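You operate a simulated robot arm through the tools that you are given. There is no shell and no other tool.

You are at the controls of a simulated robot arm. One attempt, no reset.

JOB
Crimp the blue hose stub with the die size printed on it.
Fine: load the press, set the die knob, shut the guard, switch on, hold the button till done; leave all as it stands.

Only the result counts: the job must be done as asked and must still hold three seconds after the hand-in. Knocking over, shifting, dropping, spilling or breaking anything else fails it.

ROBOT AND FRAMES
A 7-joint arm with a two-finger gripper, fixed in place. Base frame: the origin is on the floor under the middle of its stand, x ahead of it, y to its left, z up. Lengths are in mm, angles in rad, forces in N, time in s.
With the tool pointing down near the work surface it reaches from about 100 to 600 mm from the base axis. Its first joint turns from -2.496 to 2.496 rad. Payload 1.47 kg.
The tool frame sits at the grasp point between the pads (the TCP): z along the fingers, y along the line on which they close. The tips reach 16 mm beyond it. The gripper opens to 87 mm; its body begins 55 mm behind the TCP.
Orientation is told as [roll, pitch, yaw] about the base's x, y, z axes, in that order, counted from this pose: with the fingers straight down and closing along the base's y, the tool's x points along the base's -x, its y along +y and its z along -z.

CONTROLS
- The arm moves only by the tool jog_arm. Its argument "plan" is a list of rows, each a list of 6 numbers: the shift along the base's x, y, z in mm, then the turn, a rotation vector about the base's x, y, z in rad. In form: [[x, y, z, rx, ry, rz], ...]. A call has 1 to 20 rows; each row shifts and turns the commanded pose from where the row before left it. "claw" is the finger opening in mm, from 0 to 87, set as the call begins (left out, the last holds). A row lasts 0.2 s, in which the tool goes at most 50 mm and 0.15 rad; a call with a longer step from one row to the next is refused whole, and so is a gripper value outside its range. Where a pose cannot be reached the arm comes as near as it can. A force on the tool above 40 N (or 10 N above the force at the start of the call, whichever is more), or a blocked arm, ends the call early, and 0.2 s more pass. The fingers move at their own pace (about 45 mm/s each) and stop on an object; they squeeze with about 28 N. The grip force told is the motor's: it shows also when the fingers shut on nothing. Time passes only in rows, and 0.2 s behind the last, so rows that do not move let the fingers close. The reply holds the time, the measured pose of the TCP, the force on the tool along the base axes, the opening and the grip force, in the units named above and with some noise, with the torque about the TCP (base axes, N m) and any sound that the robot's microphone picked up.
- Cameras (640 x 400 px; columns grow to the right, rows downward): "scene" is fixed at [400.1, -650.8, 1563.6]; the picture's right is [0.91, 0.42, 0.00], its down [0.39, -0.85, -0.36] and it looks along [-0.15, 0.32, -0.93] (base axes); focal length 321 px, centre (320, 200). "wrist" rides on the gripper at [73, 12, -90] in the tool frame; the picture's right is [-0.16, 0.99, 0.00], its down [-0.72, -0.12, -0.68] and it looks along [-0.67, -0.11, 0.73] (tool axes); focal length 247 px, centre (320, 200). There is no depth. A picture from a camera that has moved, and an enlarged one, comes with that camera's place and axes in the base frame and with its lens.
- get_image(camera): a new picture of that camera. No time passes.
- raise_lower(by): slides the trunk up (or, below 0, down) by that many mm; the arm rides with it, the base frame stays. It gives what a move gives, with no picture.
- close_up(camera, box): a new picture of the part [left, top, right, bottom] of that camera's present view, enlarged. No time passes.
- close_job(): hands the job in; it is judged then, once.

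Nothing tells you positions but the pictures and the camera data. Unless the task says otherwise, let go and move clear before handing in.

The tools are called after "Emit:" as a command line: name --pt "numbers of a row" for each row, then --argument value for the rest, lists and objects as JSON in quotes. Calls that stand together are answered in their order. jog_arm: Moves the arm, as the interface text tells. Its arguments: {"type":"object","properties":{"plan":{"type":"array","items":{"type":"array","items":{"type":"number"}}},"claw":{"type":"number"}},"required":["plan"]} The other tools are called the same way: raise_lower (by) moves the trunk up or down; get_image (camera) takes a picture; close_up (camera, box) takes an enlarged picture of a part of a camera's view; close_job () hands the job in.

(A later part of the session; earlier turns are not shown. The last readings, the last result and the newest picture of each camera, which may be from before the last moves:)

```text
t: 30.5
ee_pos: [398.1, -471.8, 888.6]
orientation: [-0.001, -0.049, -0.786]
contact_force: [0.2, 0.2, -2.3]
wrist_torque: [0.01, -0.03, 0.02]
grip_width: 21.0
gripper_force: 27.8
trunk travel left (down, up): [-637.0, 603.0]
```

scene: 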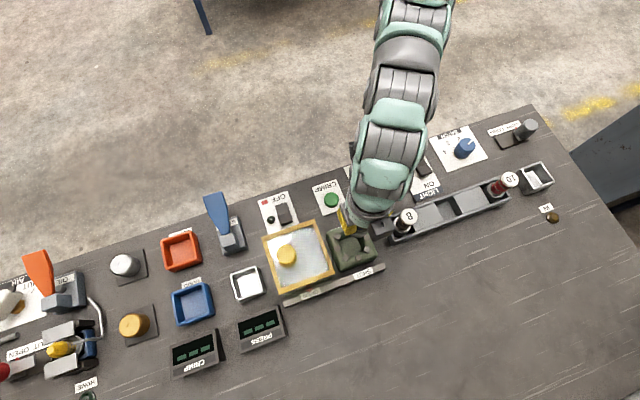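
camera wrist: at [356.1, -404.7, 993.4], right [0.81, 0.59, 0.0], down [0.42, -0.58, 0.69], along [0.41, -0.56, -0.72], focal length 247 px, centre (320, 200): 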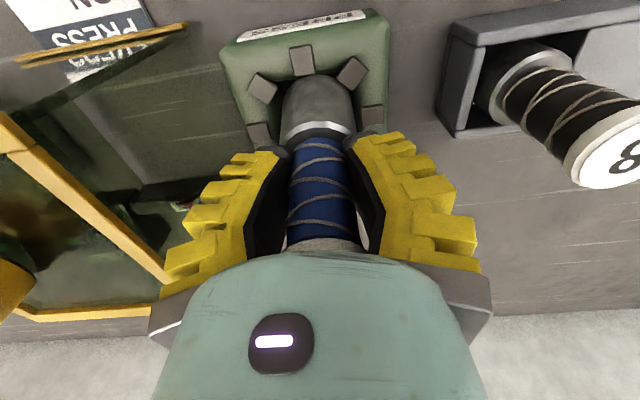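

Emit:
raise_lower --by -4

Emit:
raise_lower --by -3

Emit:
close_up --camera "wrist" --box '[220, 0, 420, 240]'

```text
t: 31.0
ee_pos: [399.6, -471.5, 885.3]
orientation: [-0.001, -0.05, -0.785]
contact_force: [0.4, 1.0, -3.6]
wrist_torque: [-0.01, 0.02, -0.01]
grip_width: 20.8
gripper_force: 27.6
trunk travel left (down, up): [-633.0, 607.0]
```

```text
t: 31.5
ee_pos: [399.2, -472.2, 882.7]
orientation: [0.0, -0.049, -0.785]
contact_force: [-0.2, -0.9, -2.6]
wrist_torque: [-0.02, -0.01, -0.04]
grip_width: 20.6
gripper_force: 27.7
trunk travel left (down, up): [-630.0, 610.0]
```

```text
1.67 times, centred on (320, 120) of wrist
camera zoom: at [352.3, -408.2, 967.5], right [0.81, 0.59, 0.01], down [0.41, -0.57, 0.71], along [0.42, -0.58, -0.7], focal length 412 px, centre (320, 333)
```

zoom: 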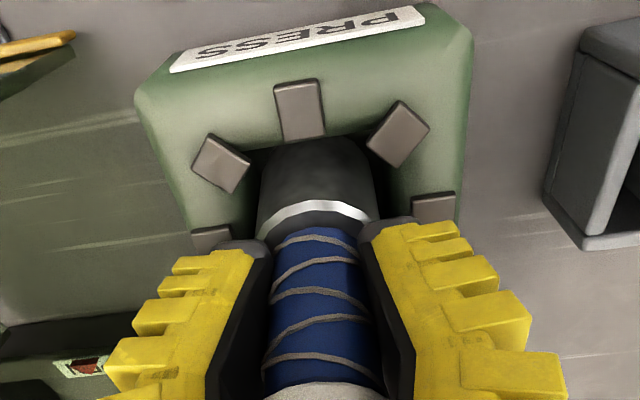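

The stub is now deep in the press cavity and still hangs free. I'll go down a few more small steps until it touches the floor.

Emit:
raise_lower --by -3

Emit:
raise_lower --by -3

```text
t: 32.0
ee_pos: [399.4, -471.6, 879.5]
orientation: [-0.001, -0.048, -0.786]
contact_force: [-0.1, -0.3, -2.8]
wrist_torque: [-0.01, -0.03, -0.04]
grip_width: 20.4
gripper_force: 28.0
trunk travel left (down, up): [-627.0, 613.0]
```

```text
t: 32.6
ee_pos: [399.0, -472.0, 875.7]
orientation: [-0.001, -0.049, -0.786]
contact_force: [0.1, 0.7, -2.8]
wrist_torque: [0.01, 0.0, -0.03]
grip_width: 20.4
gripper_force: 27.7
trunk travel left (down, up): [-624.0, 616.0]
```

Emit:
raise_lower --by -2

Emit:
raise_lower --by -2

Emit:
close_up --camera "scene" --box '[290, 180, 410, 280]'

Emit:
get_image --camera "wrist"

```text
t: 33.1
ee_pos: [398.3, -471.9, 873.8]
orientation: [0.001, -0.049, -0.785]
contact_force: [-1.8, 2.7, 2.2]
wrist_torque: [0.11, 0.0, 0.03]
grip_width: 20.3
gripper_force: 27.8
trunk travel left (down, up): [-622.0, 618.0]
```

```text
t: 33.6
ee_pos: [397.8, -472.6, 873.1]
orientation: [-0.002, -0.048, -0.788]
contact_force: [-7.7, 10.8, 25.2]
wrist_torque: [0.5, 0.2, 0.06]
grip_width: 20.8
gripper_force: 27.8
trunk travel left (down, up): [-620.0, 620.0]
```

```text
4.00 times, centred on (350, 230) of scene
camera zoom: at [400.1, -650.8, 1563.6], right [0.91, 0.42, 0.0], down [0.39, -0.85, -0.36], along [-0.15, 0.32, -0.93], focal length 1285 px, centre (200, 80)
```

zoom: 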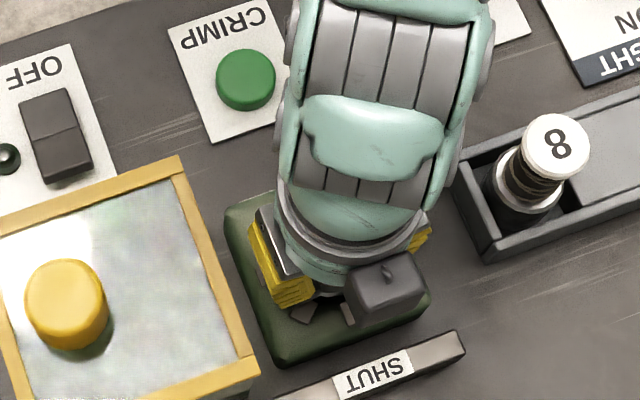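

```text
taken
camera wrist: at [352.2, -408.8, 959.0], right [0.81, 0.59, 0.01], down [0.41, -0.57, 0.72], along [0.42, -0.58, -0.7], focal length 247 px, centre (320, 200)
```

wrist: 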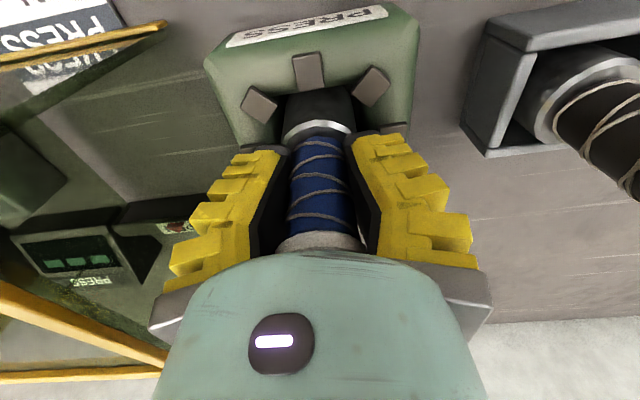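

The stub now rests on the press floor at the same height it had in the rack, with about 25 N upward. I'll take off most of that load and open the gripper just enough to clear the cap.

Emit:
raise_lower --by 1

Emit:
jog_arm --pt "0 0 0 0 0 0" --pt "0 0 0 0 0 0" --pt "0 0 0 0 0 0" --pt "0 0 0 0 0 0" --claw 52

Emit:
get_image --camera "wrist"

```text
t: 34.1
ee_pos: [398.6, -471.9, 872.7]
orientation: [0.001, -0.051, -0.787]
contact_force: [-7.9, 6.6, 19.0]
wrist_torque: [0.1, -0.01, 0.0]
grip_width: 21.0
gripper_force: 28.0
trunk travel left (down, up): [-621.0, 619.0]
```

```text
t: 35.1
ee_pos: [399.2, -471.2, 872.5]
orientation: [0.001, -0.049, -0.786]
contact_force: [0.2, 0.5, 1.3]
wrist_torque: [0.01, 0.0, -0.02]
grip_width: 57.2
gripper_force: 3.6
trunk travel left (down, up): [-621.0, 619.0]
```

```text
taken
camera wrist: at [352.4, -408.4, 958.6], right [0.81, 0.59, 0.01], down [0.41, -0.57, 0.71], along [0.42, -0.58, -0.7], focal length 247 px, centre (320, 200)
```

wrist: 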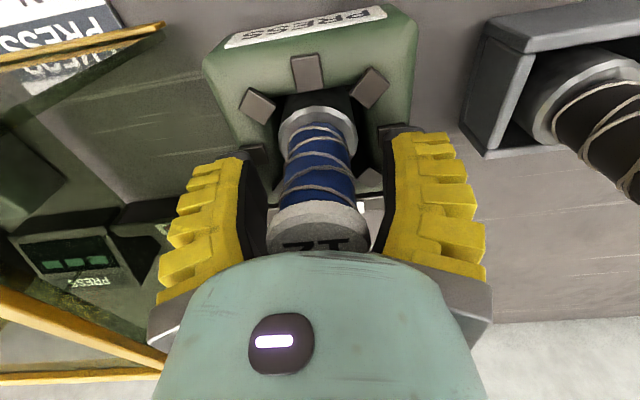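

The stub stands free in the press. I'll withdraw straight up with the trunk.

Emit:
raise_lower --by 20

Emit:
raise_lower --by 90

Emit:
get_image --camera "wrist"

Emit:
get_image --camera "scene"

```text
t: 35.8
ee_pos: [398.5, -471.8, 891.9]
orientation: [0.0, -0.051, -0.786]
contact_force: [0.6, -0.1, -0.6]
wrist_torque: [-0.01, -0.02, -0.02]
grip_width: 57.0
gripper_force: 3.8
trunk travel left (down, up): [-641.0, 599.0]
```

```text
t: 37.0
ee_pos: [398.0, -471.2, 983.2]
orientation: [0.0, -0.048, -0.784]
contact_force: [0.3, -0.6, 0.3]
wrist_torque: [-0.02, -0.01, -0.03]
grip_width: 57.1
gripper_force: 3.8
trunk travel left (down, up): [-731.0, 509.0]
```

```text
taken
camera wrist: at [352.3, -408.3, 1068.4], right [0.81, 0.59, 0.01], down [0.41, -0.57, 0.71], along [0.42, -0.58, -0.7], focal length 247 px, centre (320, 200)
```

wrist: 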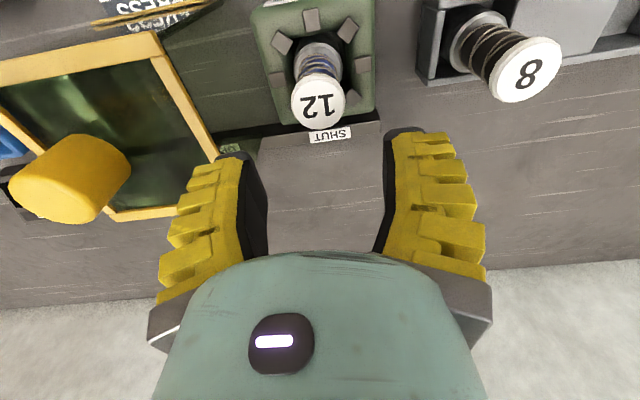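

```text
taken
```

scene: 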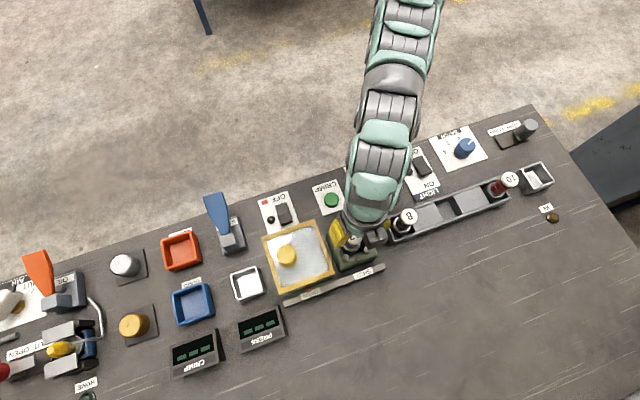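

The blue stub stands in the press. Next is the die knob at roughly (387, -283, 839), which points to OFF. I'll level the tool and move to view it close up.

Emit:
jog_arm --pt "-20 20 0 0.0175 0.0175 0" --pt "-20 20 0 0.0175 0.0175 0" --pt "-2 36 0 0 0 0" --pt "0 36 0 0 0 0" --pt "0 36 0 0 0 0" --pt "0 36 0 0 0 0" --pt "0 36 0 0 0 0" --pt "0 0 0 0 0 0"

Emit:
get_image --camera "wrist"

```text
t: 38.8
ee_pos: [355.5, -250.5, 983.5]
orientation: [-0.001, 0.002, -0.786]
contact_force: [0.2, 0.4, -0.1]
wrist_torque: [-0.04, -0.01, -0.03]
grip_width: 57.3
gripper_force: 3.5
trunk travel left (down, up): [-731.0, 509.0]
```

```text
taken
camera wrist: at [312.6, -190.6, 1071.3], right [0.81, 0.59, 0.0], down [0.43, -0.59, 0.68], along [0.4, -0.55, -0.73], focal length 247 px, centre (320, 200)
```

wrist: 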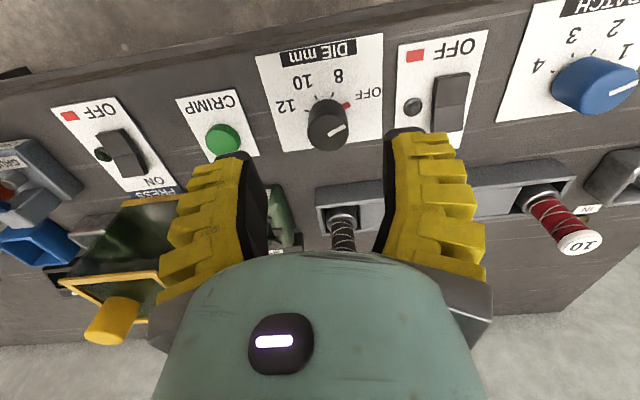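

Emit:
close_up --camera "wrist" --box '[240, 20, 400, 170]'

Emit:
close_up --camera "scene" --box '[340, 140, 440, 220]'

Emit:
close_up --camera "scene" --box '[230, 180, 410, 320]'

```text
2.67 times, centred on (320, 95) of wrist
camera zoom: at [312.6, -190.6, 1071.3], right [0.81, 0.59, 0.0], down [0.43, -0.59, 0.68], along [0.4, -0.55, -0.73], focal length 659 px, centre (320, 480)
```

zoom: 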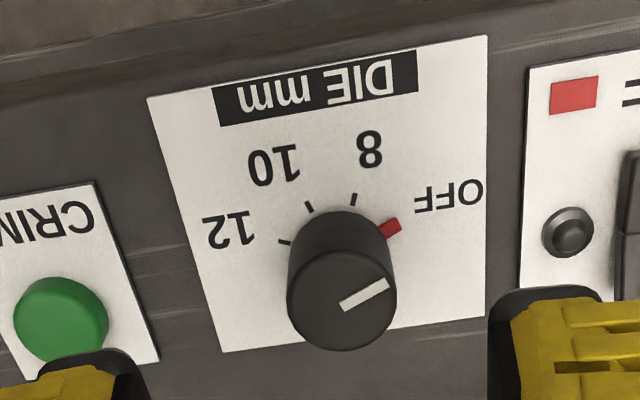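

```text
5.00 times, centred on (390, 180) of scene
camera zoom: at [400.1, -650.8, 1563.6], right [0.91, 0.42, 0.0], down [0.39, -0.85, -0.36], along [-0.15, 0.32, -0.93], focal length 1606 px, centre (-30, 300)
```

zoom: 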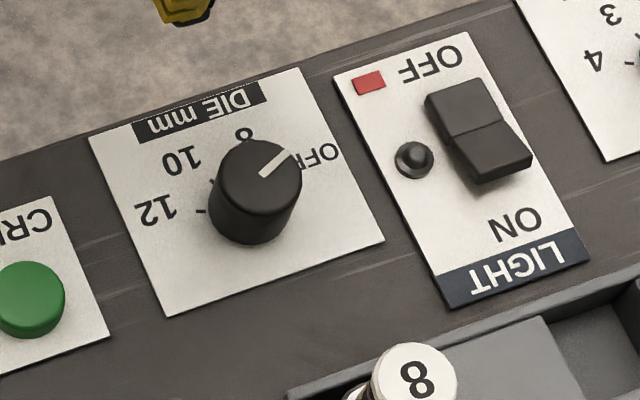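

```text
2.86 times, centred on (320, 250) of scene
camera zoom: at [400.1, -650.8, 1563.6], right [0.91, 0.42, 0.0], down [0.39, -0.85, -0.36], along [-0.15, 0.32, -0.93], focal length 918 px, centre (320, 57)
```

zoom: 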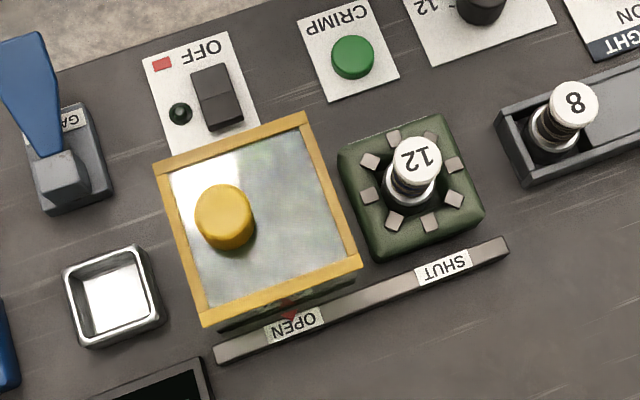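

The stub reads 12 and stands upright in the press. The die knob is centred near (388, -282), about 41 mm across with its top at z ≈ 842. Its marks run OFF ≈ 105° to 12 ≈ 255° in bench angles, so it needs about +150°. I'll go over it and pre-rotate the wrist to make room for the turn.

Emit:
jog_arm --pt "8 -8 -5 0 0 -0.145" --pt "8 -8 -5 0 0 -0.145" --pt "8 -8 -5 0 0 -0.145" --pt "8.9 -7.4 -5 0 0 -0.145" --pt "0 0 -5 0 0 -0.145" --pt "0 0 -5 0 0 -0.145" --pt "0 0 -5 0 0 -0.145" --pt "0 0 -5 0 0 -0.145" --pt "0 0 0 0 0 0" --claw 75

Emit:
get_image --camera "wrist"

Emit:
close_up --camera "scene" --box '[300, 80, 500, 220]'

```text
t: 40.8
ee_pos: [390.5, -282.6, 943.6]
orientation: [0.0, -0.001, -1.948]
contact_force: [0.2, -0.7, 0.2]
wrist_torque: [0.01, -0.01, -0.02]
grip_width: 77.7
gripper_force: 1.6
trunk travel left (down, up): [-731.0, 509.0]
```

```text
taken
camera wrist: at [427.5, -218.8, 1032.3], right [0.86, -0.51, 0.0], down [-0.37, -0.63, 0.68], along [-0.35, -0.58, -0.73], focal length 247 px, centre (320, 200)
```

wrist: 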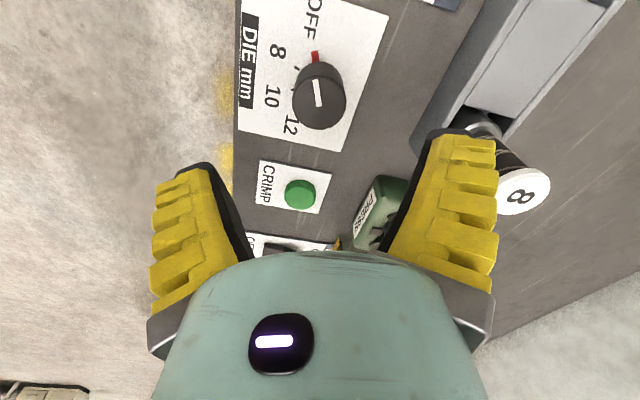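

```text
2.86 times, centred on (400, 150) of scene
camera zoom: at [400.1, -650.8, 1563.6], right [0.91, 0.42, 0.0], down [0.39, -0.85, -0.36], along [-0.15, 0.32, -0.93], focal length 918 px, centre (91, 343)
```

zoom: 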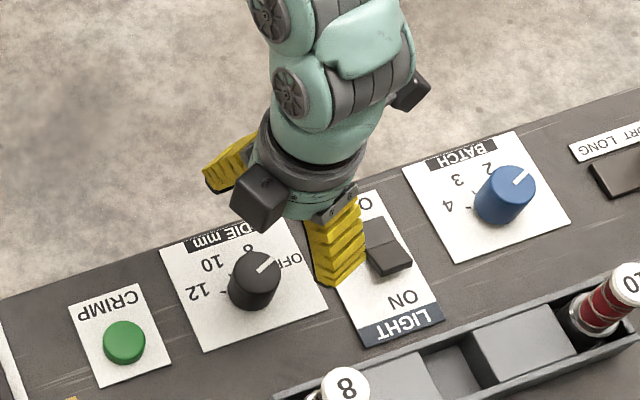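

The gripper is over the knob. I'll zoom in to check the centring before going down.

Emit:
close_up --camera "wrist" --box '[240, 30, 400, 150]'

```text
3.33 times, centred on (320, 90) of wrist
camera zoom: at [427.5, -218.8, 1032.3], right [0.86, -0.51, 0.0], down [-0.37, -0.63, 0.68], along [-0.35, -0.58, -0.73], focal length 823 px, centre (320, 567)
```

zoom: 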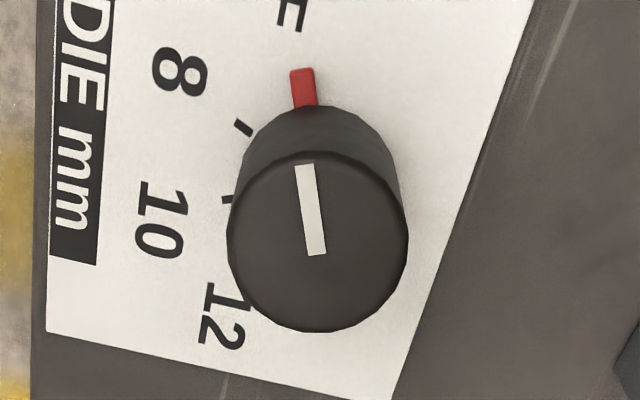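

The gripper is centred within 1 mm. I'll descend around the knob.

Emit:
jog_arm --pt "0 0 -25 0 0 0" --pt "0 0 -25 0 0 0" --pt "0 0 -25 0 0 0" --pt "0 0 -20 0 0 0" --pt "0 0 -14 0 0 0" --pt "0 0 -7 0 0 0" --pt "0 0 0 0 0 0"

Emit:
get_image --camera "wrist"

```text
t: 42.4
ee_pos: [389.5, -283.1, 824.8]
orientation: [-0.002, 0.0, -1.946]
contact_force: [-0.5, -0.1, -0.3]
wrist_torque: [0.04, -0.02, -0.03]
grip_width: 77.6
gripper_force: 2.0
trunk travel left (down, up): [-731.0, 509.0]
```

```text
taken
camera wrist: at [426.8, -219.2, 915.2], right [0.86, -0.51, 0.0], down [-0.37, -0.63, 0.68], along [-0.35, -0.59, -0.73], focal length 247 px, centre (320, 200)
```

wrist: 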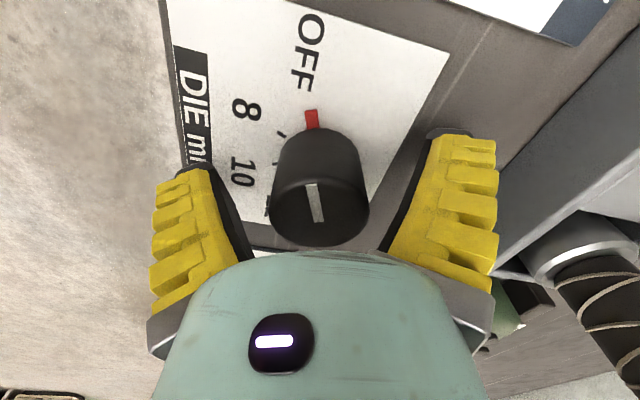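

The knob sits between the pads. I'll close on it.

Emit:
jog_arm --pt "0 0 0 0 0 0" --pt "0 0 0 0 0 0" --pt "0 0 0 0 0 0" --pt "0 0 0 0 0 0" --claw 0

Emit:
get_image --camera "wrist"

```text
t: 43.4
ee_pos: [389.1, -282.9, 826.9]
orientation: [-0.002, 0.001, -1.944]
contact_force: [-3.5, 3.4, 8.3]
wrist_torque: [0.07, 0.02, 0.02]
grip_width: 36.2
gripper_force: 30.4
trunk travel left (down, up): [-731.0, 509.0]
```

```text
taken
camera wrist: at [426.6, -219.1, 915.5], right [0.86, -0.51, 0.0], down [-0.37, -0.63, 0.68], along [-0.35, -0.58, -0.73], focal length 247 px, centre (320, 200)
```

wrist: 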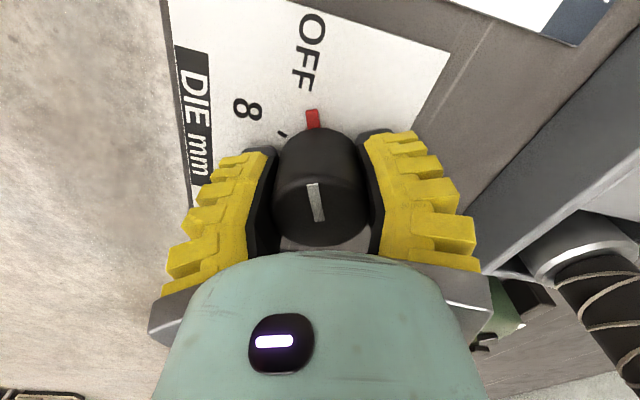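

The gripper has the knob at 36 mm. I'll turn it counter-clockwise by about one mark and listen and look.

Emit:
jog_arm --pt "0 0 0 0 0 0.1" --pt "0 0 0 0 0 0.13" --pt "0 0 0 0 0 0.13" --pt "0 0 0 0 0 0.13" --pt "0 0 0 0 0 0.13" --pt "0 0 0 0 0 0.13" --pt "0 0 0 0 0 0.123" --pt "0 0 0 0 0 0"

Emit:
get_image --camera "wrist"

```text
t: 45.2
ee_pos: [389.2, -282.0, 827.2]
orientation: [-0.001, 0.0, -1.069]
contact_force: [-6.0, 3.9, 11.4]
wrist_torque: [0.22, 0.14, -0.01]
grip_width: 33.7
gripper_force: 30.1
trunk travel left (down, up): [-731.0, 509.0]
```

```text
taken
camera wrist: at [364.4, -212.9, 916.0], right [0.94, 0.33, 0.0], down [0.25, -0.69, 0.68], along [0.23, -0.64, -0.73], focal length 247 px, centre (320, 200)
```

wrist: 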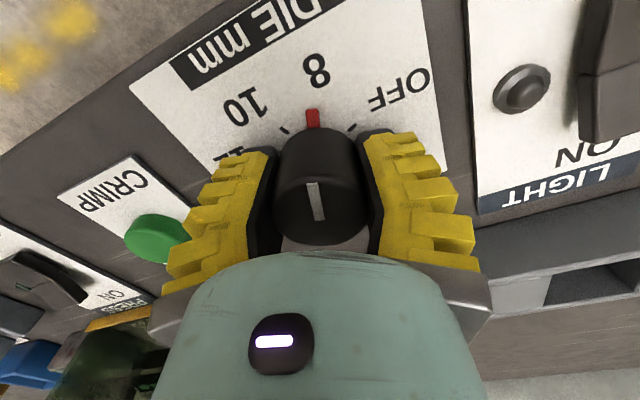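

The knob turned with the gripper, and its red pointer now lines up with 8, so each step is about 50°. I'll turn two more steps to 12.

Emit:
jog_arm --pt "0 0 0 0 0 0.12" --pt "0 0 0 0 0 0.125" --pt "0 0 0 0 0 0.125" --pt "0 0 0 0 0 0.125" --pt "0 0 0 0 0 0.125" --pt "0 0 0 0 0 0.125" --pt "0 0 0 0 0 0.125" --pt "0 0 0 0 0 0.125" --pt "0 0 0 0 0 0.125" --pt "0 0 0 0 0 0.125" --pt "0 0 0 0 0 0.125" --pt "0 0 0 0 0 0.125" --pt "0 0 0 0 0 0.125" --pt "0 0 0 0 0 0.125" --pt "0 0 0 0 0 0"

Emit:
get_image --camera "wrist"

```text
t: 48.4
ee_pos: [388.6, -283.6, 827.1]
orientation: [0.002, 0.001, 0.673]
contact_force: [-3.5, -0.5, 0.4]
wrist_torque: [0.06, -0.11, -0.32]
grip_width: 34.1
gripper_force: 30.3
trunk travel left (down, up): [-731.0, 509.0]
```

```text
taken
camera wrist: at [324.6, -318.9, 915.9], right [-0.49, 0.87, 0.0], down [0.64, 0.36, 0.68], along [0.59, 0.33, -0.73], focal length 247 px, centre (320, 200)
```

wrist: 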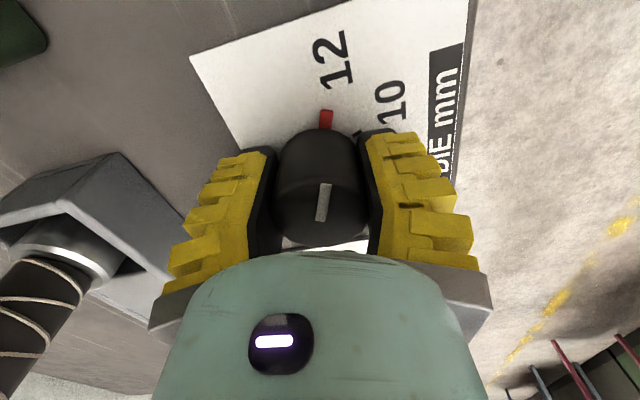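

The red pointer now sits beside 12. I'll zoom in to check alignment before letting go.

Emit:
close_up --camera "wrist" --box '[240, 20, 400, 140]'

Emit:
close_up --camera "scene" --box '[340, 140, 440, 220]'

```text
3.33 times, centred on (320, 80) of wrist
camera zoom: at [324.6, -318.9, 915.9], right [-0.49, 0.87, 0.0], down [0.64, 0.36, 0.68], along [0.59, 0.33, -0.73], focal length 823 px, centre (320, 600)
```

zoom: 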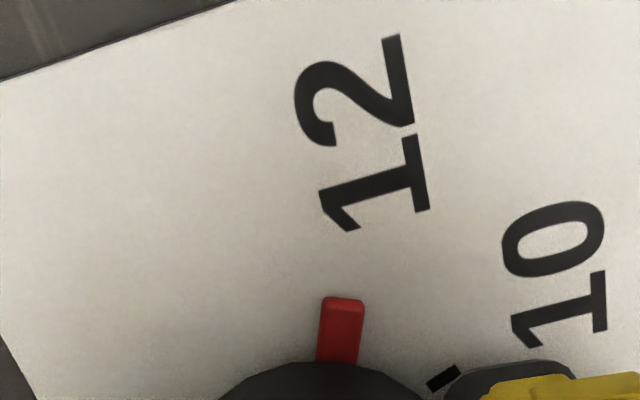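

```text
5.00 times, centred on (390, 180) of scene
camera zoom: at [400.1, -650.8, 1563.6], right [0.91, 0.42, 0.0], down [0.39, -0.85, -0.36], along [-0.15, 0.32, -0.93], focal length 1606 px, centre (-30, 300)
```

zoom: 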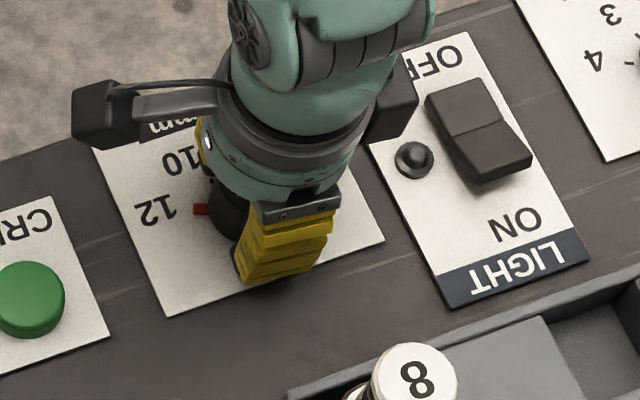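

The pointer covers the 12 tick. I'll open, rise, and turn the wrist back partway to check the knob.

Emit:
jog_arm --pt "0 0 0 0 0 0" --pt "0 0 0 0 0 0" --pt "0 0 0 0 0 0" --pt "0 0 0 0 0 0" --claw 70

Emit:
jog_arm --pt "0 0 15 0 0 0" --pt "0 0 25 0 0 0" --pt "0 0 25 0 0 0" --pt "0 0 25 0 0 0" --pt "0 0 25 0 0 0" --pt "0 0 15 0 0 0" --pt "0 0 0 0 0 0"

Emit:
close_up --camera "wrist" --box '[240, 20, 400, 140]'

Emit:
close_up --camera "scene" --box '[340, 140, 440, 220]'

```text
t: 49.4
ee_pos: [389.9, -283.4, 827.3]
orientation: [-0.001, 0.001, 0.672]
contact_force: [-0.8, 0.0, -0.1]
wrist_torque: [-0.01, 0.03, 0.02]
grip_width: 73.5
gripper_force: 2.3
trunk travel left (down, up): [-731.0, 509.0]
```

```text
t: 51.0
ee_pos: [387.9, -283.1, 957.9]
orientation: [0.0, 0.001, 0.671]
contact_force: [-0.8, -0.1, -0.7]
wrist_torque: [0.01, 0.0, 0.0]
grip_width: 73.4
gripper_force: 2.4
trunk travel left (down, up): [-731.0, 509.0]
```

```text
3.33 times, centred on (320, 80) of wrist
camera zoom: at [324.7, -318.6, 1046.9], right [-0.49, 0.87, 0.0], down [0.64, 0.36, 0.68], along [0.59, 0.33, -0.73], focal length 823 px, centre (320, 600)
```

zoom: 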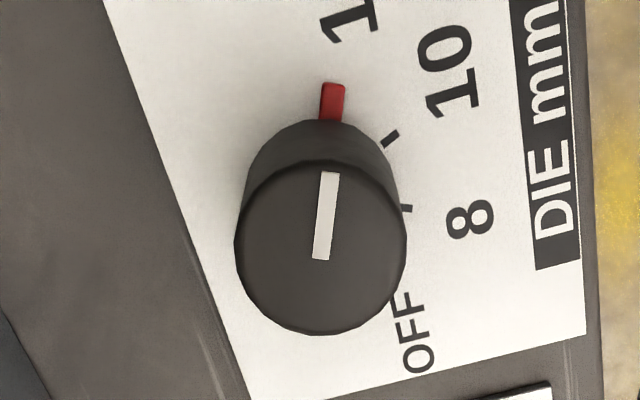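

```text
5.00 times, centred on (390, 180) of scene
camera zoom: at [400.1, -650.8, 1563.6], right [0.91, 0.42, 0.0], down [0.39, -0.85, -0.36], along [-0.15, 0.32, -0.93], focal length 1606 px, centre (-30, 300)
```

zoom: 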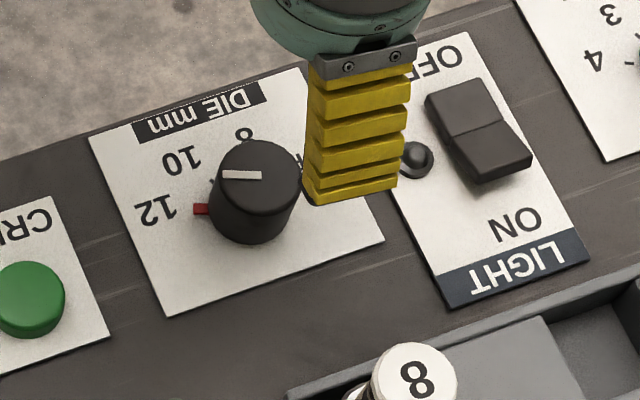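

The die knob is set to 12. Next is the guard, so I'll turn the wrist back and move toward it for a look at its handle.

Emit:
jog_arm --pt "-14.7 -11.75 4 0 0 -0.1214" --pt "-14.7 -11.75 4 0 0 -0.1214" --pt "-14.7 -11.75 4 0 0 -0.1214" --pt "-14.7 -11.75 4 0 0 -0.1214" --pt "-14.7 -11.75 4 0 0 -0.1214" --pt "-14.7 -11.75 4 0 0 -0.1214" --pt "-14.7 -11.75 4 0 0 -0.1214" --pt "-14.7 -11.75 4 0 0 -0.1214" --pt "-14.7 -11.75 4 0 0 -0.1214" --pt "-14.7 -11.75 4 0 0 -0.1214" --pt "-14.7 -11.75 4 0 0 -0.1214" --pt "-14.7 -11.75 4 0 0 -0.1214" --pt "0 0 0 0 0 0"

Emit:
get_image --camera "wrist"

Emit:
get_image --camera "scene"

```text
t: 53.8
ee_pos: [213.7, -424.3, 1004.1]
orientation: [0.0, -0.001, -0.786]
contact_force: [-0.3, 1.3, 0.1]
wrist_torque: [0.01, -0.03, 0.02]
grip_width: 73.5
gripper_force: 2.2
trunk travel left (down, up): [-731.0, 509.0]
```

```text
taken
camera wrist: at [170.2, -364.2, 1093.9], right [0.81, 0.59, 0.0], down [0.43, -0.59, 0.68], along [0.4, -0.55, -0.73], focal length 247 px, centre (320, 200)
```

wrist: 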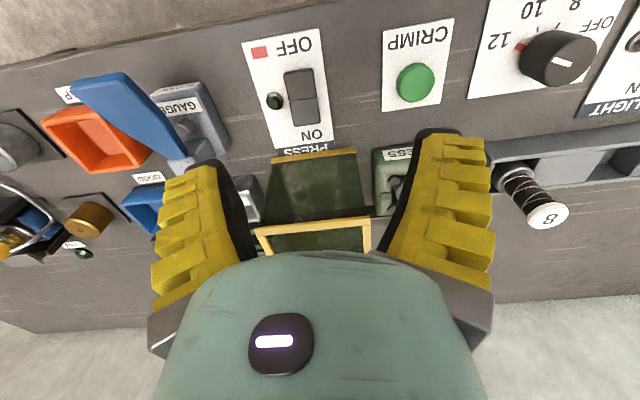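

```text
taken
```

scene: 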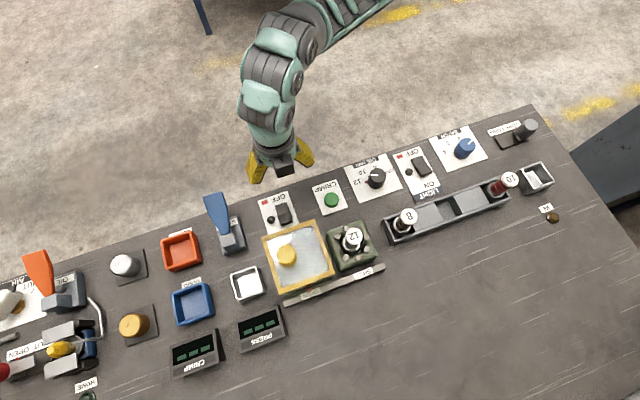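

The guard is a tall box with its top frame at z ≈ 930 and a yellow handle on top near (290, -569), handle top at about z 970. I'll move toward the handle for a closer look.

Emit:
jog_arm --pt "14.3 -37 2 0 0 0" --pt "14.3 -37 2 0 0 0" --pt "14.4 -37 2 0 0 0" --pt "0 0 0 0 0 0"

Emit:
get_image --camera "wrist"

Emit:
close_up --camera "scene" --box '[230, 160, 430, 320]'

```text
t: 54.8
ee_pos: [241.4, -499.4, 1006.8]
orientation: [-0.003, 0.003, -0.785]
contact_force: [0.0, 0.9, 0.1]
wrist_torque: [0.02, -0.02, -0.01]
grip_width: 73.5
gripper_force: 2.5
out of reach, approached as far as the arm can: row 3
trunk travel left (down, up): [-731.0, 509.0]
```

```text
taken
camera wrist: at [198.2, -438.3, 1096.4], right [0.81, 0.59, 0.0], down [0.43, -0.59, 0.68], along [0.4, -0.55, -0.73], focal length 247 px, centre (320, 200)
```

wrist: 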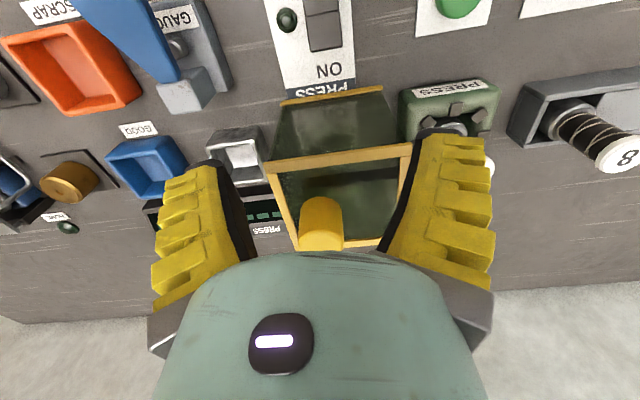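

```text
2.50 times, centred on (330, 240) of scene
camera zoom: at [400.1, -650.8, 1563.6], right [0.91, 0.42, 0.0], down [0.39, -0.85, -0.36], along [-0.15, 0.32, -0.93], focal length 803 px, centre (295, 100)
```

zoom: 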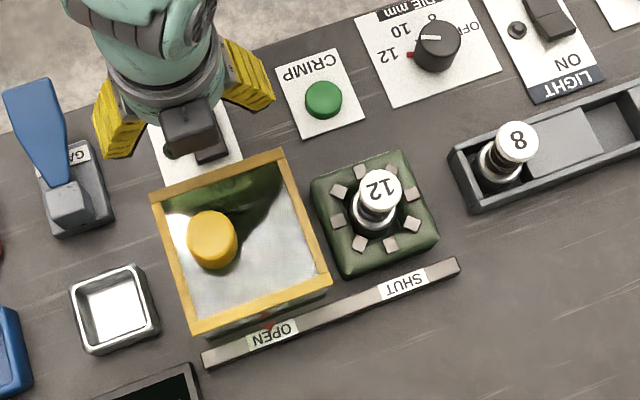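

The arm hit a posture limit at this height. I'll raise the trunk 50 mm and come back down with the arm, which should give a better posture for reaching outward.

Emit:
raise_lower --by 50

Emit:
jog_arm --pt "0 0 -25 0 0 0" --pt "0 0 -25 0 0 0" --pt "7 -18 0 0 0 0" --pt "7 -18 0 0 0 0" --pt "0 0 0 0 0 0"

Emit:
get_image --camera "wrist"

```text
t: 55.8
ee_pos: [242.0, -499.2, 1056.5]
orientation: [-0.001, 0.002, -0.785]
contact_force: [0.2, -0.8, -0.1]
wrist_torque: [-0.02, -0.01, -0.03]
grip_width: 73.7
gripper_force: 1.8
trunk travel left (down, up): [-781.0, 459.0]
```

```text
t: 57.0
ee_pos: [238.9, -486.8, 1011.0]
orientation: [0.0, 0.0, -0.786]
contact_force: [-0.2, -0.5, -0.5]
wrist_torque: [-0.04, 0.02, -0.01]
grip_width: 73.5
gripper_force: 2.2
out of reach, approached as far as the arm can: row 1, 3, 4
trunk travel left (down, up): [-781.0, 459.0]
```

```text
taken
camera wrist: at [195.7, -426.2, 1100.2], right [0.81, 0.59, 0.0], down [0.43, -0.59, 0.68], along [0.4, -0.55, -0.73], focal length 247 px, centre (320, 200)
```

wrist: 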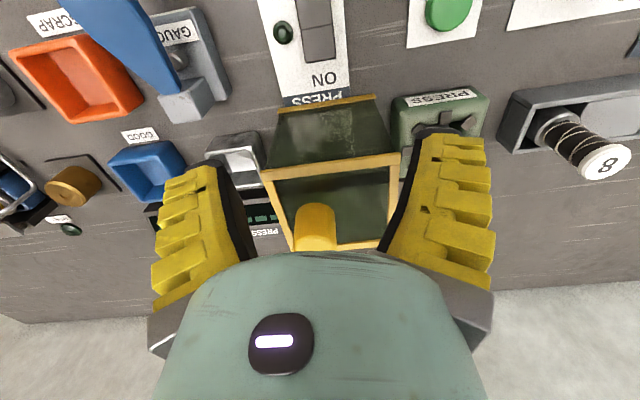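

The reach limit here seems to depend on posture. I'll look at how the arm is bent before choosing a path.

Emit:
get_image --camera "scene"

```text
taken
```

scene: 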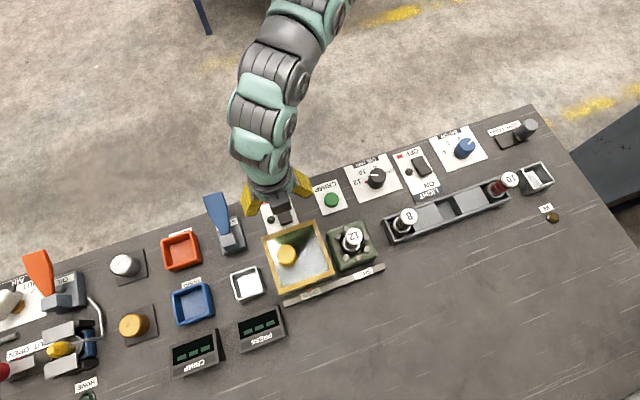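

Emit:
jog_arm --pt "30 30 10 0 0 0" --pt "30 30 10 0 0 0" --pt "25 25 0 0 0 0" --pt "0 0 0 0 0 0"

Emit:
jog_arm --pt "15 -15 0 0 0 0" --pt "15 -15 0 0 0 0" --pt "15 -15 0 0 0 0" --pt "0 0 0 0 0 0"

```text
t: 58.0
ee_pos: [325.6, -407.4, 1021.4]
orientation: [0.001, -0.001, -0.786]
contact_force: [-1.1, 0.8, -0.4]
wrist_torque: [0.0, 0.02, -0.01]
grip_width: 73.5
gripper_force: 2.4
out of reach, approached as far as the arm can: row 3
trunk travel left (down, up): [-781.0, 459.0]
```

```text
t: 59.0
ee_pos: [370.3, -452.5, 1023.5]
orientation: [0.001, -0.001, -0.785]
contact_force: [1.0, -0.2, -0.4]
wrist_torque: [0.01, -0.01, 0.0]
grip_width: 73.6
gripper_force: 2.3
trunk travel left (down, up): [-781.0, 459.0]
```

From this side the outward move worked without warnings. I'll now sweep sideways toward the handle at this height.

Emit:
jog_arm --pt "-15.5 -28.3 0 0 0 0" --pt "-15.5 -28.3 0 0 0 0" --pt "-16.5 -20 0 0 0 0" --pt "-16.5 -20 0 0 0 0" --pt "-16.5 -20 0 0 0 0" --pt "0 0 0 0 0 0"

Emit:
get_image --camera "wrist"

Emit:
get_image --camera "scene"

```text
t: 60.4
ee_pos: [316.0, -487.4, 1032.7]
orientation: [0.0, 0.001, -0.786]
contact_force: [0.0, -0.1, 0.2]
wrist_torque: [0.01, 0.01, -0.01]
grip_width: 73.3
gripper_force: 2.3
out of reach, approached as far as the arm can: row 1, 2, 3, 4, 5
trunk travel left (down, up): [-781.0, 459.0]
```

```text
taken
camera wrist: at [273.1, -426.7, 1121.8], right [0.81, 0.59, 0.0], down [0.43, -0.59, 0.68], along [0.4, -0.55, -0.73], focal length 247 px, centre (320, 200)
```

wrist: 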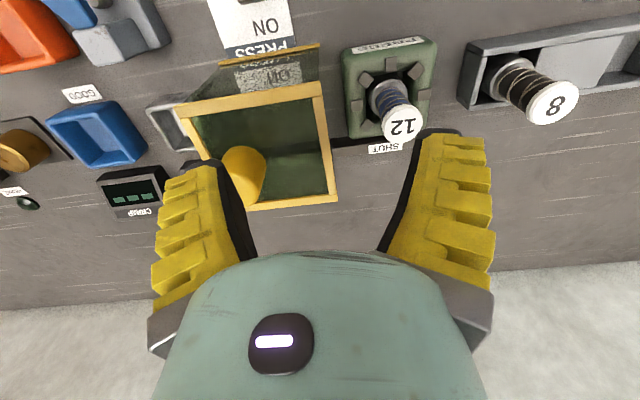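

```text
taken
```

scene: 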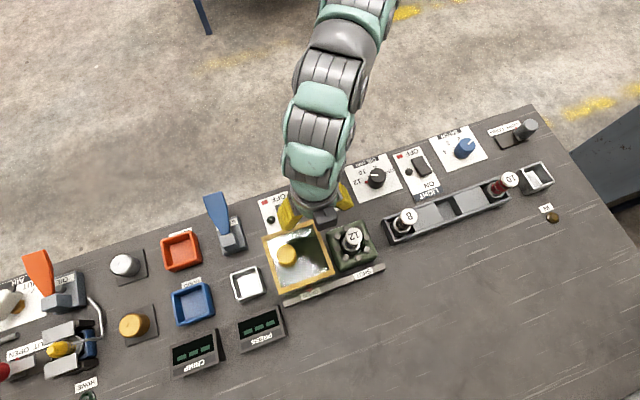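

The limit tightens as I sweep toward the handle with the tool's heading fixed. I'll turn the wrist to follow the arm's direction and try again.

Emit:
jog_arm --pt "0 0 0 0 0 -0.13" --pt "0 0 0 0 0 -0.13" --pt "0 0 0 0 0 -0.13" --pt "-10 -14 0 0 0 -0.06" --pt "-10 -14 0 0 0 0" --pt "-10 -14 0 0 0 0" --pt "0 0 0 0 0 0"

```text
t: 62.0
ee_pos: [298.9, -489.5, 1036.4]
orientation: [0.001, -0.001, -1.235]
contact_force: [-0.2, -0.3, -0.1]
wrist_torque: [-0.05, -0.02, -0.03]
grip_width: 73.3
gripper_force: 2.2
out of reach, approached as far as the arm can: row 4, 5, 6
trunk travel left (down, up): [-781.0, 459.0]
```

Emit:
raise_lower --by 80

Emit:
jog_arm --pt "0 0 -25 0 0 0" --pt "0 0 -25 0 0 0" --pt "0 0 -25 0 0 0" --pt "0 0 -20 0 0 0" --pt "0 0 0 0 0 0"

```text
t: 63.1
ee_pos: [299.6, -489.6, 1116.6]
orientation: [-0.001, 0.001, -1.235]
contact_force: [-0.8, -0.2, 0.5]
wrist_torque: [0.02, 0.01, 0.01]
grip_width: 73.4
gripper_force: 2.5
trunk travel left (down, up): [-861.0, 379.0]
```

```text
t: 64.3
ee_pos: [295.9, -468.1, 1048.5]
orientation: [0.001, 0.001, -1.234]
contact_force: [0.2, -0.3, -0.6]
wrist_torque: [0.02, 0.01, -0.01]
grip_width: 73.5
gripper_force: 1.9
out of reach, approached as far as the arm can: row 1, 2, 3, 4
trunk travel left (down, up): [-861.0, 379.0]
```

The arm's straight-down reach in this direction falls short of the handle. Tilting the gripper outward about its finger-closing axis brings the wrist closer while still letting the pads grip the handle's sides, so I'll tilt in free space and test the reach.

Emit:
jog_arm --pt "0 0 0 0 0 0.1" --pt "0 0 0 0 0 0.1" --pt "0 0 0 -0.1075 -0.0638 0" --pt "0 0 0 -0.1075 -0.0638 0" --pt "0 0 0 -0.1075 -0.0638 0" --pt "0 0 0 -0.1075 -0.0638 0" --pt "0 0 0 0 0 0"

Emit:
jog_arm --pt "0 -20 0 0 0 0" --pt "0 -20 0 0 0 0" --pt "0 -20 0 0 0 0" --pt "0 -20 0 0 0 0" --pt "0 0 0 0 0 0"

```text
t: 65.9
ee_pos: [302.4, -472.2, 1050.3]
orientation: [0.002, -0.5, -1.036]
contact_force: [0.4, -0.9, 0.1]
wrist_torque: [0.06, 0.04, -0.02]
grip_width: 73.5
gripper_force: 2.5
out of reach, approached as far as the arm can: row 5
trunk travel left (down, up): [-861.0, 379.0]
```

```text
t: 67.1
ee_pos: [300.8, -542.0, 1051.8]
orientation: [0.001, -0.5, -1.035]
contact_force: [-0.3, -0.2, -0.1]
wrist_torque: [-0.01, 0.01, -0.05]
grip_width: 73.6
gripper_force: 2.1
out of reach, approached as far as the arm can: row 4
trunk travel left (down, up): [-861.0, 379.0]
```

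The tilt extends the reach to about 620 mm. I'll now work the trunk lower with the arm higher on it to gain the rest.

Emit:
jog_arm --pt "0 -3 20 0 0 0" --pt "-2 -5 20 0 0 0" --pt "-2 -5 20 0 0 0" --pt "-2 -5 10 0 0 0" --pt "0 0 0 0 0 0"

Emit:
raise_lower --by -90

Emit:
get_image --camera "wrist"

Emit:
get_image --camera "scene"

```text
t: 68.3
ee_pos: [295.4, -559.0, 1120.6]
orientation: [0.0, -0.501, -1.035]
contact_force: [-0.6, -0.5, 0.1]
wrist_torque: [-0.01, 0.0, -0.03]
grip_width: 73.6
gripper_force: 2.2
trunk travel left (down, up): [-861.0, 379.0]
```

```text
t: 69.6
ee_pos: [294.7, -559.4, 1029.3]
orientation: [-0.001, -0.499, -1.037]
contact_force: [-0.6, 0.3, 0.5]
wrist_torque: [0.0, 0.04, 0.01]
grip_width: 73.4
gripper_force: 2.1
trunk travel left (down, up): [-771.0, 469.0]
```

```text
taken
camera wrist: at [251.0, -461.3, 1074.2], right [0.92, 0.38, 0.08], down [0.06, -0.32, 0.94], along [0.39, -0.86, -0.32], focal length 247 px, centre (320, 200)
```

wrist: 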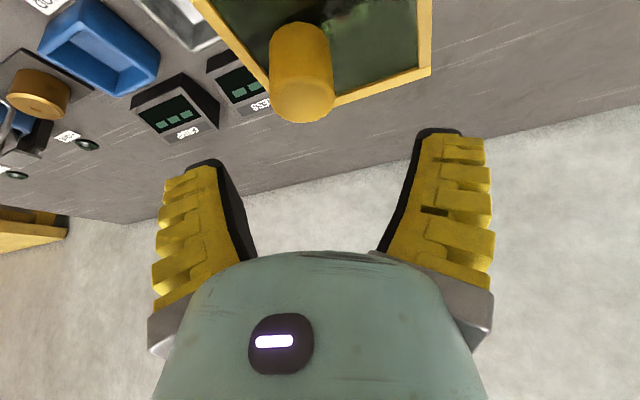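

```text
taken
```

scene: 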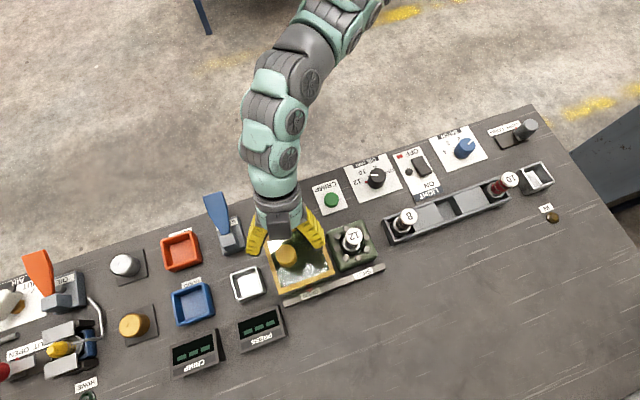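

The handle is in view just ahead and below. I'll zoom in to locate it precisely.

Emit:
close_up --camera "wrist" --box '[200, 0, 440, 150]'

Emit:
close_up --camera "scene" --box '[230, 190, 350, 290]'

```text
2.67 times, centred on (320, 75) of wrist
camera zoom: at [251.0, -461.3, 1074.2], right [0.92, 0.38, 0.08], down [0.06, -0.32, 0.94], along [0.39, -0.86, -0.32], focal length 659 px, centre (320, 533)
```

zoom: 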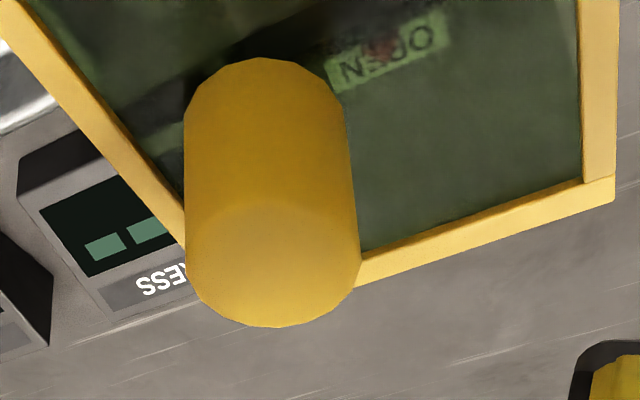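

```text
4.00 times, centred on (290, 240) of scene
camera zoom: at [400.1, -650.8, 1563.6], right [0.91, 0.42, 0.0], down [0.39, -0.85, -0.36], along [-0.15, 0.32, -0.93], focal length 1285 px, centre (440, 40)
```

zoom: 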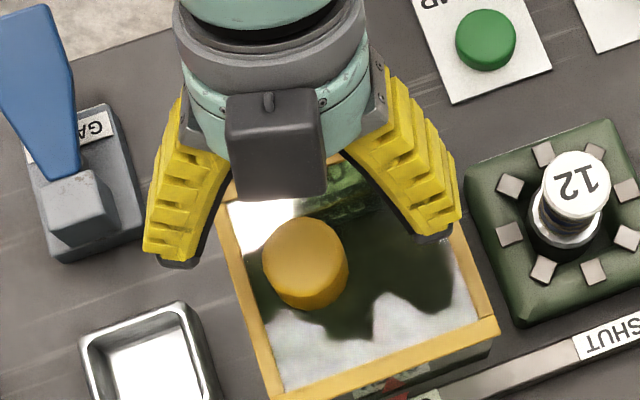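

The handle is centred near (293, -572) with its top at z ≈ 970 and about 38 mm across. I'll line up above it, then lower with the trunk so the pads straddle it.

Emit:
jog_arm --pt "-1 -6.2 0 0 0 0" --pt "-1 -6.2 0 0 0 0" --pt "0 0 0 0 0 0"

Emit:
raise_lower --by -35

Emit:
get_image --camera "wrist"

Emit:
close_up --camera "scene" --box '[230, 190, 350, 290]'

```text
t: 70.4
ee_pos: [293.9, -571.9, 1030.1]
orientation: [0.0, -0.497, -1.036]
contact_force: [-0.6, -0.1, -0.1]
wrist_torque: [0.02, -0.02, 0.01]
grip_width: 73.3
gripper_force: 2.6
trunk travel left (down, up): [-771.0, 469.0]
```

```text
t: 71.2
ee_pos: [293.1, -573.0, 996.1]
orientation: [0.0, -0.501, -1.037]
contact_force: [0.0, 0.5, 0.0]
wrist_torque: [-0.01, 0.01, 0.01]
grip_width: 73.4
gripper_force: 1.9
trunk travel left (down, up): [-736.0, 504.0]
```

```text
taken
camera wrist: at [249.6, -474.2, 1039.4], right [0.92, 0.38, 0.08], down [0.06, -0.32, 0.94], along [0.39, -0.86, -0.32], focal length 247 px, centre (320, 200)
```

wrist: 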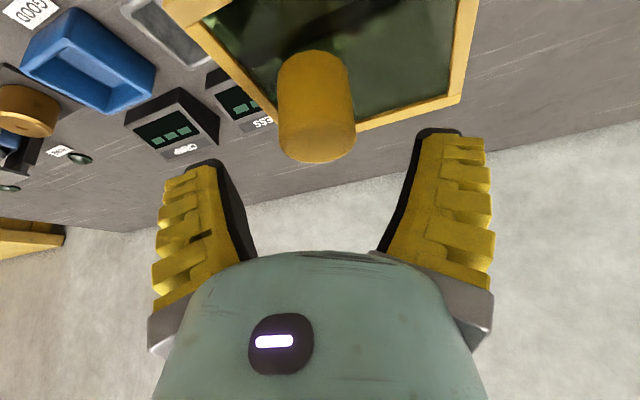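

```text
4.00 times, centred on (290, 240) of scene
camera zoom: at [400.1, -650.8, 1563.6], right [0.91, 0.42, 0.0], down [0.39, -0.85, -0.36], along [-0.15, 0.32, -0.93], focal length 1285 px, centre (440, 40)
```

zoom: 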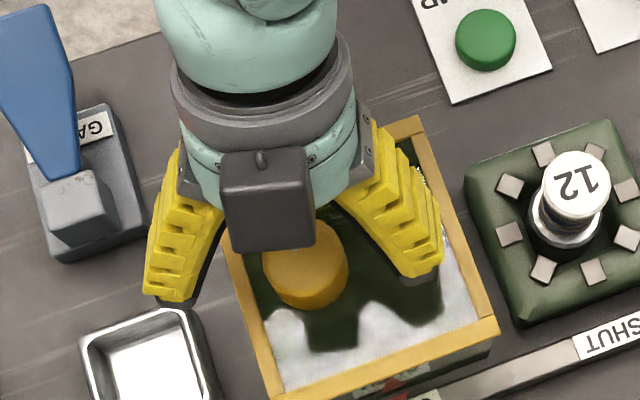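

The handle is centred between the fingers. I'll lower the rest of the way to grip height.

Emit:
raise_lower --by -30

Emit:
raise_lower --by -10

Emit:
get_image --camera "wrist"

Emit:
close_up --camera "scene" --box '[230, 190, 350, 290]'

```text
t: 71.9
ee_pos: [293.8, -573.4, 966.5]
orientation: [0.001, -0.5, -1.036]
contact_force: [0.3, 0.0, -0.2]
wrist_torque: [-0.02, 0.01, -0.02]
grip_width: 73.7
gripper_force: 2.7
trunk travel left (down, up): [-706.0, 534.0]
```

```text
t: 72.5
ee_pos: [293.9, -572.8, 956.7]
orientation: [0.002, -0.503, -1.037]
contact_force: [-0.7, 0.3, -1.4]
wrist_torque: [0.01, -0.04, 0.02]
grip_width: 73.6
gripper_force: 2.4
trunk travel left (down, up): [-696.0, 544.0]
```

```text
taken
camera wrist: at [249.6, -474.1, 999.4], right [0.92, 0.38, 0.08], down [0.06, -0.32, 0.94], along [0.39, -0.86, -0.32], focal length 247 px, centre (320, 200)
```

wrist: 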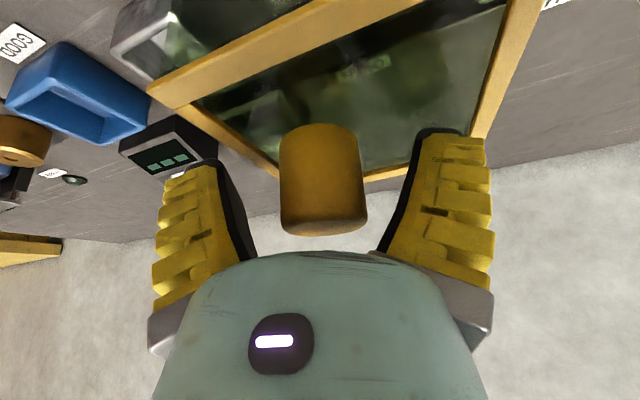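

```text
4.00 times, centred on (290, 240) of scene
camera zoom: at [400.1, -650.8, 1563.6], right [0.91, 0.42, 0.0], down [0.39, -0.85, -0.36], along [-0.15, 0.32, -0.93], focal length 1285 px, centre (440, 40)
```

zoom: 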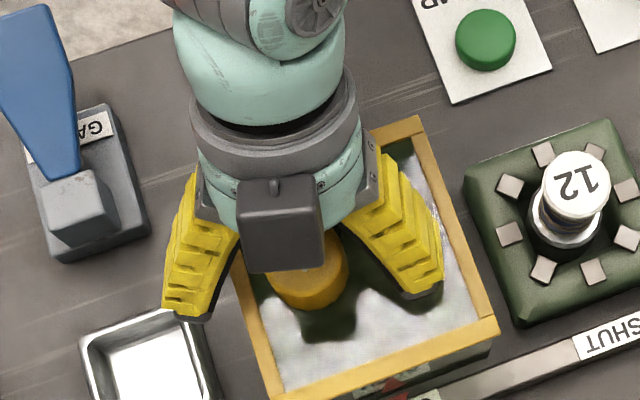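

The handle sits between the pads. I'll close on it.

Emit:
jog_arm --pt "0 0 0 0 0 0" --pt "0 0 0 0 0 0" --pt "0 0 0 0 0 0" --pt "0 0 0 0 0 0" --claw 0

```text
t: 73.5
ee_pos: [294.9, -571.5, 956.2]
orientation: [0.001, -0.498, -1.039]
contact_force: [-0.8, 11.8, 12.0]
wrist_torque: [0.32, 0.17, 0.04]
grip_width: 32.2
gripper_force: 29.8
trunk travel left (down, up): [-696.0, 544.0]
```

The gripper has the handle. I'll slide the guard toward SHUT, starting with a short move.

Emit:
jog_arm --pt "4 4 0 0 0 0" --pt "7 7 0 0 0 0" --pt "7 7 0 0 0 0" --pt "7 7 0 0 0 0" --pt "0 0 0 0 0 0"

Emit:
close_up --camera "scene" --box '[230, 180, 410, 310]'

```text
t: 74.7
ee_pos: [318.3, -547.6, 956.2]
orientation: [-0.001, -0.5, -1.037]
contact_force: [-5.5, 5.2, 12.0]
wrist_torque: [-0.07, 0.02, 0.0]
grip_width: 31.9
gripper_force: 30.2
trunk travel left (down, up): [-696.0, 544.0]
```

```text
3.08 times, centred on (320, 245) of scene
camera zoom: at [400.1, -650.8, 1563.6], right [0.91, 0.42, 0.0], down [0.39, -0.85, -0.36], along [-0.15, 0.32, -0.93], focal length 989 px, centre (320, 62)
```

zoom: 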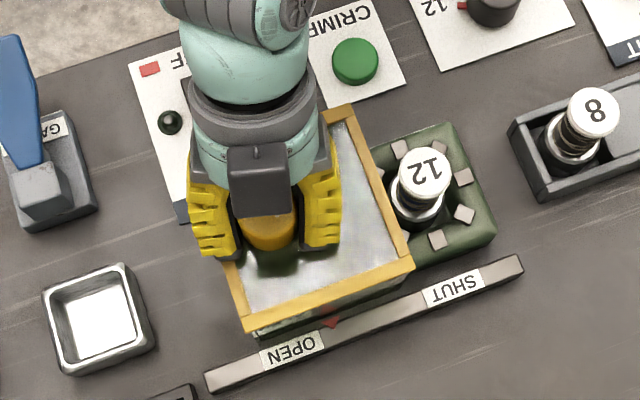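

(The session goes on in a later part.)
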